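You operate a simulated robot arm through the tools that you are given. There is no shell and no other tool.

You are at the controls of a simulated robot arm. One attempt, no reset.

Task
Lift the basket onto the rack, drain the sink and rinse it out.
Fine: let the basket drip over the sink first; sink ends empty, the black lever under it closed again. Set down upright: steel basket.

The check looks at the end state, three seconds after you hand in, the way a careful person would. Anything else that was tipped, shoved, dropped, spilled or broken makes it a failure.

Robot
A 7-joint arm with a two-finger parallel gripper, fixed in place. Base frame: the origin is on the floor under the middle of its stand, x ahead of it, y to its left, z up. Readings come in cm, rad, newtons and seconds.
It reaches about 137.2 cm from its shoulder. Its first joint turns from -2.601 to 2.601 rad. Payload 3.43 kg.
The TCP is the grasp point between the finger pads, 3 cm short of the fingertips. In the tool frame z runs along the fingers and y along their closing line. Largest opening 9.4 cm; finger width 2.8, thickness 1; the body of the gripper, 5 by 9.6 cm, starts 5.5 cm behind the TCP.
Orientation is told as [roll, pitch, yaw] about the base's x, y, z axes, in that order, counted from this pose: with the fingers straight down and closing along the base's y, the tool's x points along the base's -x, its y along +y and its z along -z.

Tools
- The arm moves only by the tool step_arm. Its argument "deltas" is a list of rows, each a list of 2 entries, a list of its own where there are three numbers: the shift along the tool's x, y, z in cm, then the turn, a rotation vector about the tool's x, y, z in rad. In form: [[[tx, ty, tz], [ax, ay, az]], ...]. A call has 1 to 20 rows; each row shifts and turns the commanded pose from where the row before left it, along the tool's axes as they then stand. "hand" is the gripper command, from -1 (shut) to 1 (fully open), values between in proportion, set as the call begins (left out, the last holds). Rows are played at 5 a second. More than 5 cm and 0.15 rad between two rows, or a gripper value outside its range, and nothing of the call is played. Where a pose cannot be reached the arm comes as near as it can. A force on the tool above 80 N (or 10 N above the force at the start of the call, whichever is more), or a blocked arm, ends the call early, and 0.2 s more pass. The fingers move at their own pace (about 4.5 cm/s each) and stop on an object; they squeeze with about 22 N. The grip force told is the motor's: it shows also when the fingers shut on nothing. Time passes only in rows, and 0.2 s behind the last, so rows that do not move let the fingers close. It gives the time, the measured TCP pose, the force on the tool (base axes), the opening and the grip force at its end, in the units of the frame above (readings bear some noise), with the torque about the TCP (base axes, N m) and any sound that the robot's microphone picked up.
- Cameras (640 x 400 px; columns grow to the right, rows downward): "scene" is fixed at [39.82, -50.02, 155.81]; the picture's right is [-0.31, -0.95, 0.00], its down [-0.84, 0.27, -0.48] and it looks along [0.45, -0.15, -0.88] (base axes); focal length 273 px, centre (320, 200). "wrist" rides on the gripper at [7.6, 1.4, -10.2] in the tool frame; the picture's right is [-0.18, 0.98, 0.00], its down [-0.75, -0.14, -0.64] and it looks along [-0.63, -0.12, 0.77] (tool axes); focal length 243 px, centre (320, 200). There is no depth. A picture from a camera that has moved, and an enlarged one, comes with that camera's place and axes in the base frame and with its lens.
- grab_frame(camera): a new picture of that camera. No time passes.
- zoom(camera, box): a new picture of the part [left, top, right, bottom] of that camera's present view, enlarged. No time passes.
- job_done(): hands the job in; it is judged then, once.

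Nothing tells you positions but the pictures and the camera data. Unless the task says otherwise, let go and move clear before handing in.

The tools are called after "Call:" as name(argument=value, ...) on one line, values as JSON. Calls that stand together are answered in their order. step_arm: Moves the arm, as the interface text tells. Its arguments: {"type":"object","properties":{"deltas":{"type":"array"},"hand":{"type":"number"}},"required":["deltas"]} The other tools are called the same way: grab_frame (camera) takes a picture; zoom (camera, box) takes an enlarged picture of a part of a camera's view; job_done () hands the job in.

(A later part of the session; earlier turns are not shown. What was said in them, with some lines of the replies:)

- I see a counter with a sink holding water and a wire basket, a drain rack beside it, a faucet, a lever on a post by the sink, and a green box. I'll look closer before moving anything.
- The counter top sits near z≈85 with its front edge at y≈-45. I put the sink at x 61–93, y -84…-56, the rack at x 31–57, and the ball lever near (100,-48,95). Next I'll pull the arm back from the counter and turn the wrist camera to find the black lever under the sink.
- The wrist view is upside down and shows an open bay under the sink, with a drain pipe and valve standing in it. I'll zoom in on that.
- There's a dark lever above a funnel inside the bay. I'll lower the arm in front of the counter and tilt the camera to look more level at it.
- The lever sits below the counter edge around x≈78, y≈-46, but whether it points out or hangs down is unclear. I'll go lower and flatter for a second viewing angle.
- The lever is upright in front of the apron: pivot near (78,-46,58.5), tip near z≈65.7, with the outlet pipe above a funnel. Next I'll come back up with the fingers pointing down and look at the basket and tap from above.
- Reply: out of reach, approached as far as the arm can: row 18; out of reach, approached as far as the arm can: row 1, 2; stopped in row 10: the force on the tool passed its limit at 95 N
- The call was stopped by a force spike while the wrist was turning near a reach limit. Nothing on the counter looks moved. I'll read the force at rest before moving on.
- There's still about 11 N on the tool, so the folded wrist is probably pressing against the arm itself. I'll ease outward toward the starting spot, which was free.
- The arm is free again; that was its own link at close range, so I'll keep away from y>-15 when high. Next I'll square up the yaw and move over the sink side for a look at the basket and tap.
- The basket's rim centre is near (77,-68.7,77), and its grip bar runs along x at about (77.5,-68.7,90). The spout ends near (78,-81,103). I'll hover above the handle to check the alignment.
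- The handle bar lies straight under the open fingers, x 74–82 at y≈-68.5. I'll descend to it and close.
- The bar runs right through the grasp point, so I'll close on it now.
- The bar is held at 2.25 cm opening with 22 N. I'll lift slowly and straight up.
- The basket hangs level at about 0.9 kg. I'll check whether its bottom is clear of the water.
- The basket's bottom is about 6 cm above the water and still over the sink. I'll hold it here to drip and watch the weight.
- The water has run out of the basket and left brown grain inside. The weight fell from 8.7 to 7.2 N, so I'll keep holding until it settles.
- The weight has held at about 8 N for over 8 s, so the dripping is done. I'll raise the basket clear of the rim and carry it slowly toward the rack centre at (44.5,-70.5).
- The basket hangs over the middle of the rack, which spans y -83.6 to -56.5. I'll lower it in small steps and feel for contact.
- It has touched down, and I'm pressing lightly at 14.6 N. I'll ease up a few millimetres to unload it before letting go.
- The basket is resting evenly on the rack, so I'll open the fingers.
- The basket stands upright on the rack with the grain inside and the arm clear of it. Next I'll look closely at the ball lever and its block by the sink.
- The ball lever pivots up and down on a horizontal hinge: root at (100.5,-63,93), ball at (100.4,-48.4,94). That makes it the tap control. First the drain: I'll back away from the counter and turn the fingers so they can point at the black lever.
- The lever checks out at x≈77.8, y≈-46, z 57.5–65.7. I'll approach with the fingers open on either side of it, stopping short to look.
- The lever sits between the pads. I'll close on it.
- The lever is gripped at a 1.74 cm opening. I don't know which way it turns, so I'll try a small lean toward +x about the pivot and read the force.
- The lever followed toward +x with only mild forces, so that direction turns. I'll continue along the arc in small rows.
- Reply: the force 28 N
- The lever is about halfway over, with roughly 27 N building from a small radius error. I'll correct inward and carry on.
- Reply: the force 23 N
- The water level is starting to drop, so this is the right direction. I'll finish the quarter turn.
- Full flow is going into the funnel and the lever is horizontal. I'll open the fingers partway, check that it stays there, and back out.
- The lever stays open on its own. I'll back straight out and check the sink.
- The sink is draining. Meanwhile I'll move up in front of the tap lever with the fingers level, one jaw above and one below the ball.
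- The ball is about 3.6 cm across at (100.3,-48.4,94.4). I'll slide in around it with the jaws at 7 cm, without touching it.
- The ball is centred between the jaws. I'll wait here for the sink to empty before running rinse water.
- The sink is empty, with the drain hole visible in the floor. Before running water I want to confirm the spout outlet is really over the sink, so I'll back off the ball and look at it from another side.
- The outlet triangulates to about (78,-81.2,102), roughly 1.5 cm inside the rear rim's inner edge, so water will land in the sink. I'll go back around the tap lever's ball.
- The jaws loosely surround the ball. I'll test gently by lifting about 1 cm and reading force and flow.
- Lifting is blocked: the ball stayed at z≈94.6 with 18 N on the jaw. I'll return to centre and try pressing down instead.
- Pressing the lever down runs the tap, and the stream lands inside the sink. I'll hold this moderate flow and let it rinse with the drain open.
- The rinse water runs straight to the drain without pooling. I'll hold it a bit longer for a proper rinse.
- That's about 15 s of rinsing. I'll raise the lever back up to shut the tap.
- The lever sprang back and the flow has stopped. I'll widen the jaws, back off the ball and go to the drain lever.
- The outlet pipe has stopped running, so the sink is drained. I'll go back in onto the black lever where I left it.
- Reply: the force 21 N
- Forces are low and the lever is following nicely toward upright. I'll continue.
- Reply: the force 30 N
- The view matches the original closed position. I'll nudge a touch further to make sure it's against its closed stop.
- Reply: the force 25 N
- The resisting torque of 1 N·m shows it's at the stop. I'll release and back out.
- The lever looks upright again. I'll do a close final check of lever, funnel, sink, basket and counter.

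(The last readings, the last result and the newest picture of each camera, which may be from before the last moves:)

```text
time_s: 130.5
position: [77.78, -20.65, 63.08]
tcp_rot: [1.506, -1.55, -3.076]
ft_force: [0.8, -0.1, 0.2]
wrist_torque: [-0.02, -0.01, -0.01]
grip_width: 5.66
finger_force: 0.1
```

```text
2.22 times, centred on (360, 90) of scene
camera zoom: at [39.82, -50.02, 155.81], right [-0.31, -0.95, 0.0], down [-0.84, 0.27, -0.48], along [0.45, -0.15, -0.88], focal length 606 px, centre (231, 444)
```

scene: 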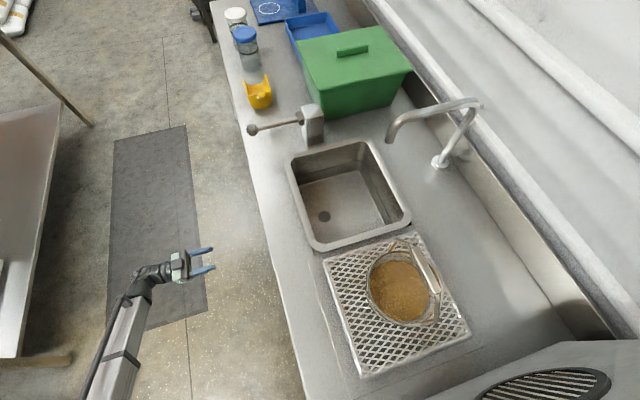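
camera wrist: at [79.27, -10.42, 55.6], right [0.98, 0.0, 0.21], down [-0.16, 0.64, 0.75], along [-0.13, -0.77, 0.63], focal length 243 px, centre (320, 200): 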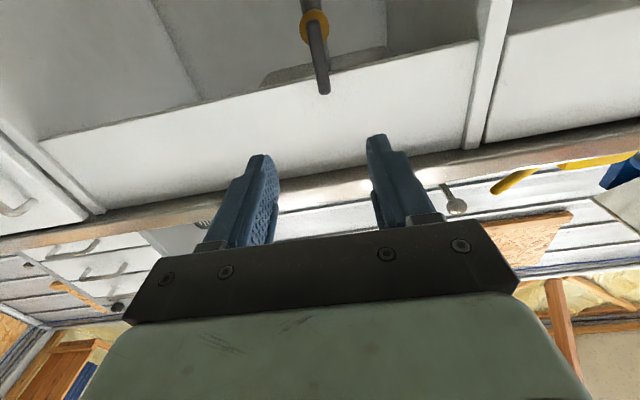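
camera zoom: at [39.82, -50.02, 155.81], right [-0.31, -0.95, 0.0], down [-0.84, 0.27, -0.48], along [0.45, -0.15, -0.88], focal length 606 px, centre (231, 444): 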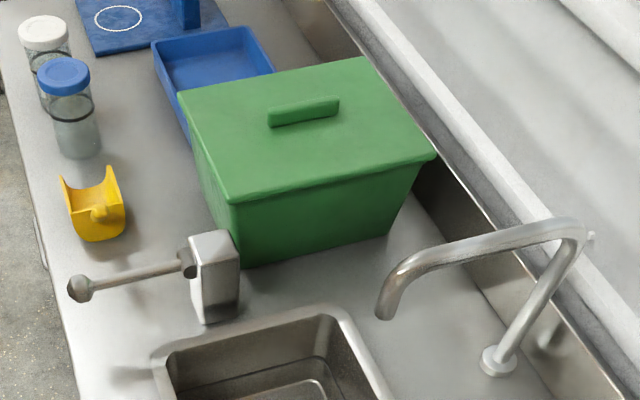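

Call:
zoom(camera="scene", box=[300, 165, 380, 225])

Call:
zoom(camera="scene", box=[330, 150, 410, 230])

```text
6.67 times, centred on (340, 195) of scene
camera zoom: at [39.82, -50.02, 155.81], right [-0.31, -0.95, 0.0], down [-0.84, 0.27, -0.48], along [0.45, -0.15, -0.88], focal length 1818 px, centre (187, 233)
```

zoom: 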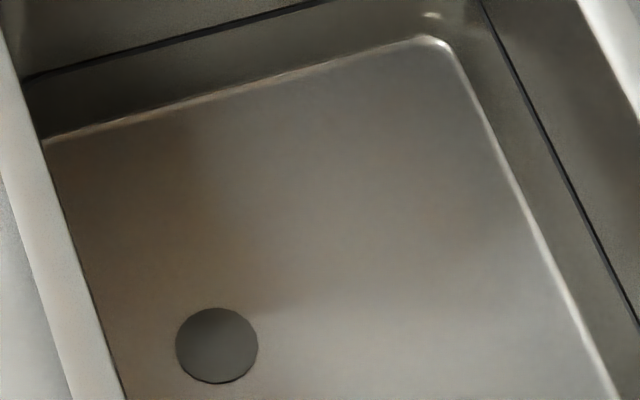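

```text
5.00 times, centred on (370, 190) of scene
camera zoom: at [39.82, -50.02, 155.81], right [-0.31, -0.95, 0.0], down [-0.84, 0.27, -0.48], along [0.45, -0.15, -0.88], focal length 1364 px, centre (70, 250)
```

zoom: 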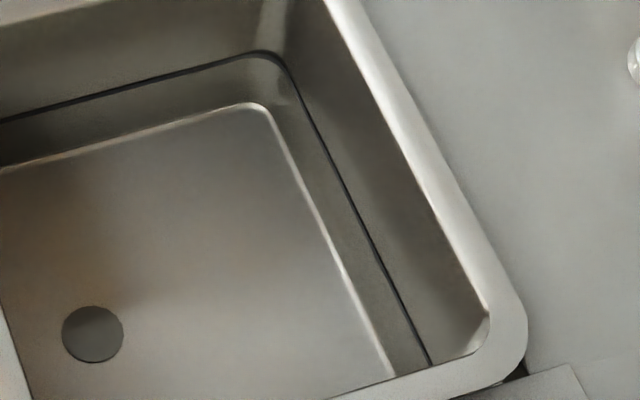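

The sink is empty with the tap off, the black lever is upright at its closed stop, and the basket stands upright on the rack with its grain. Nothing else looks moved or wet. The gripper is open and well clear of the counter, so I'm handing in.

Call:
job_done()

```text
The job is handed in.
```

The job is handed in. The steel basket is upright on the rack with its grain still inside, the sink is empty and rinsed, and the black lever is closed again.

- **Basket:** I held it over the sink for about 13 seconds, until its weight stopped changing, then set it in the middle of the rack.
- **Drain:** I turned the black lever a quarter turn to open it, and the sink emptied into the funnel below.
- **Rinse:** I ran the tap into the sink for about 15 seconds with the drain open. The tap lever sprang back when I let go and the flow stopped.
- **Closing up:** once the drain pipe stopped running, I turned the black lever back upright until it met its stop.

A dark line stayed on the sink wall at the old water level. It looked the same before and after rinsing, so I took it for a fill mark and left it.

Early on, the arm briefly pressed against something, most likely its own link, and the move stopped at 95 N. That was in front of the counter, away from everything else. I saw nothing tipped, moved or spilled in the final pictures.
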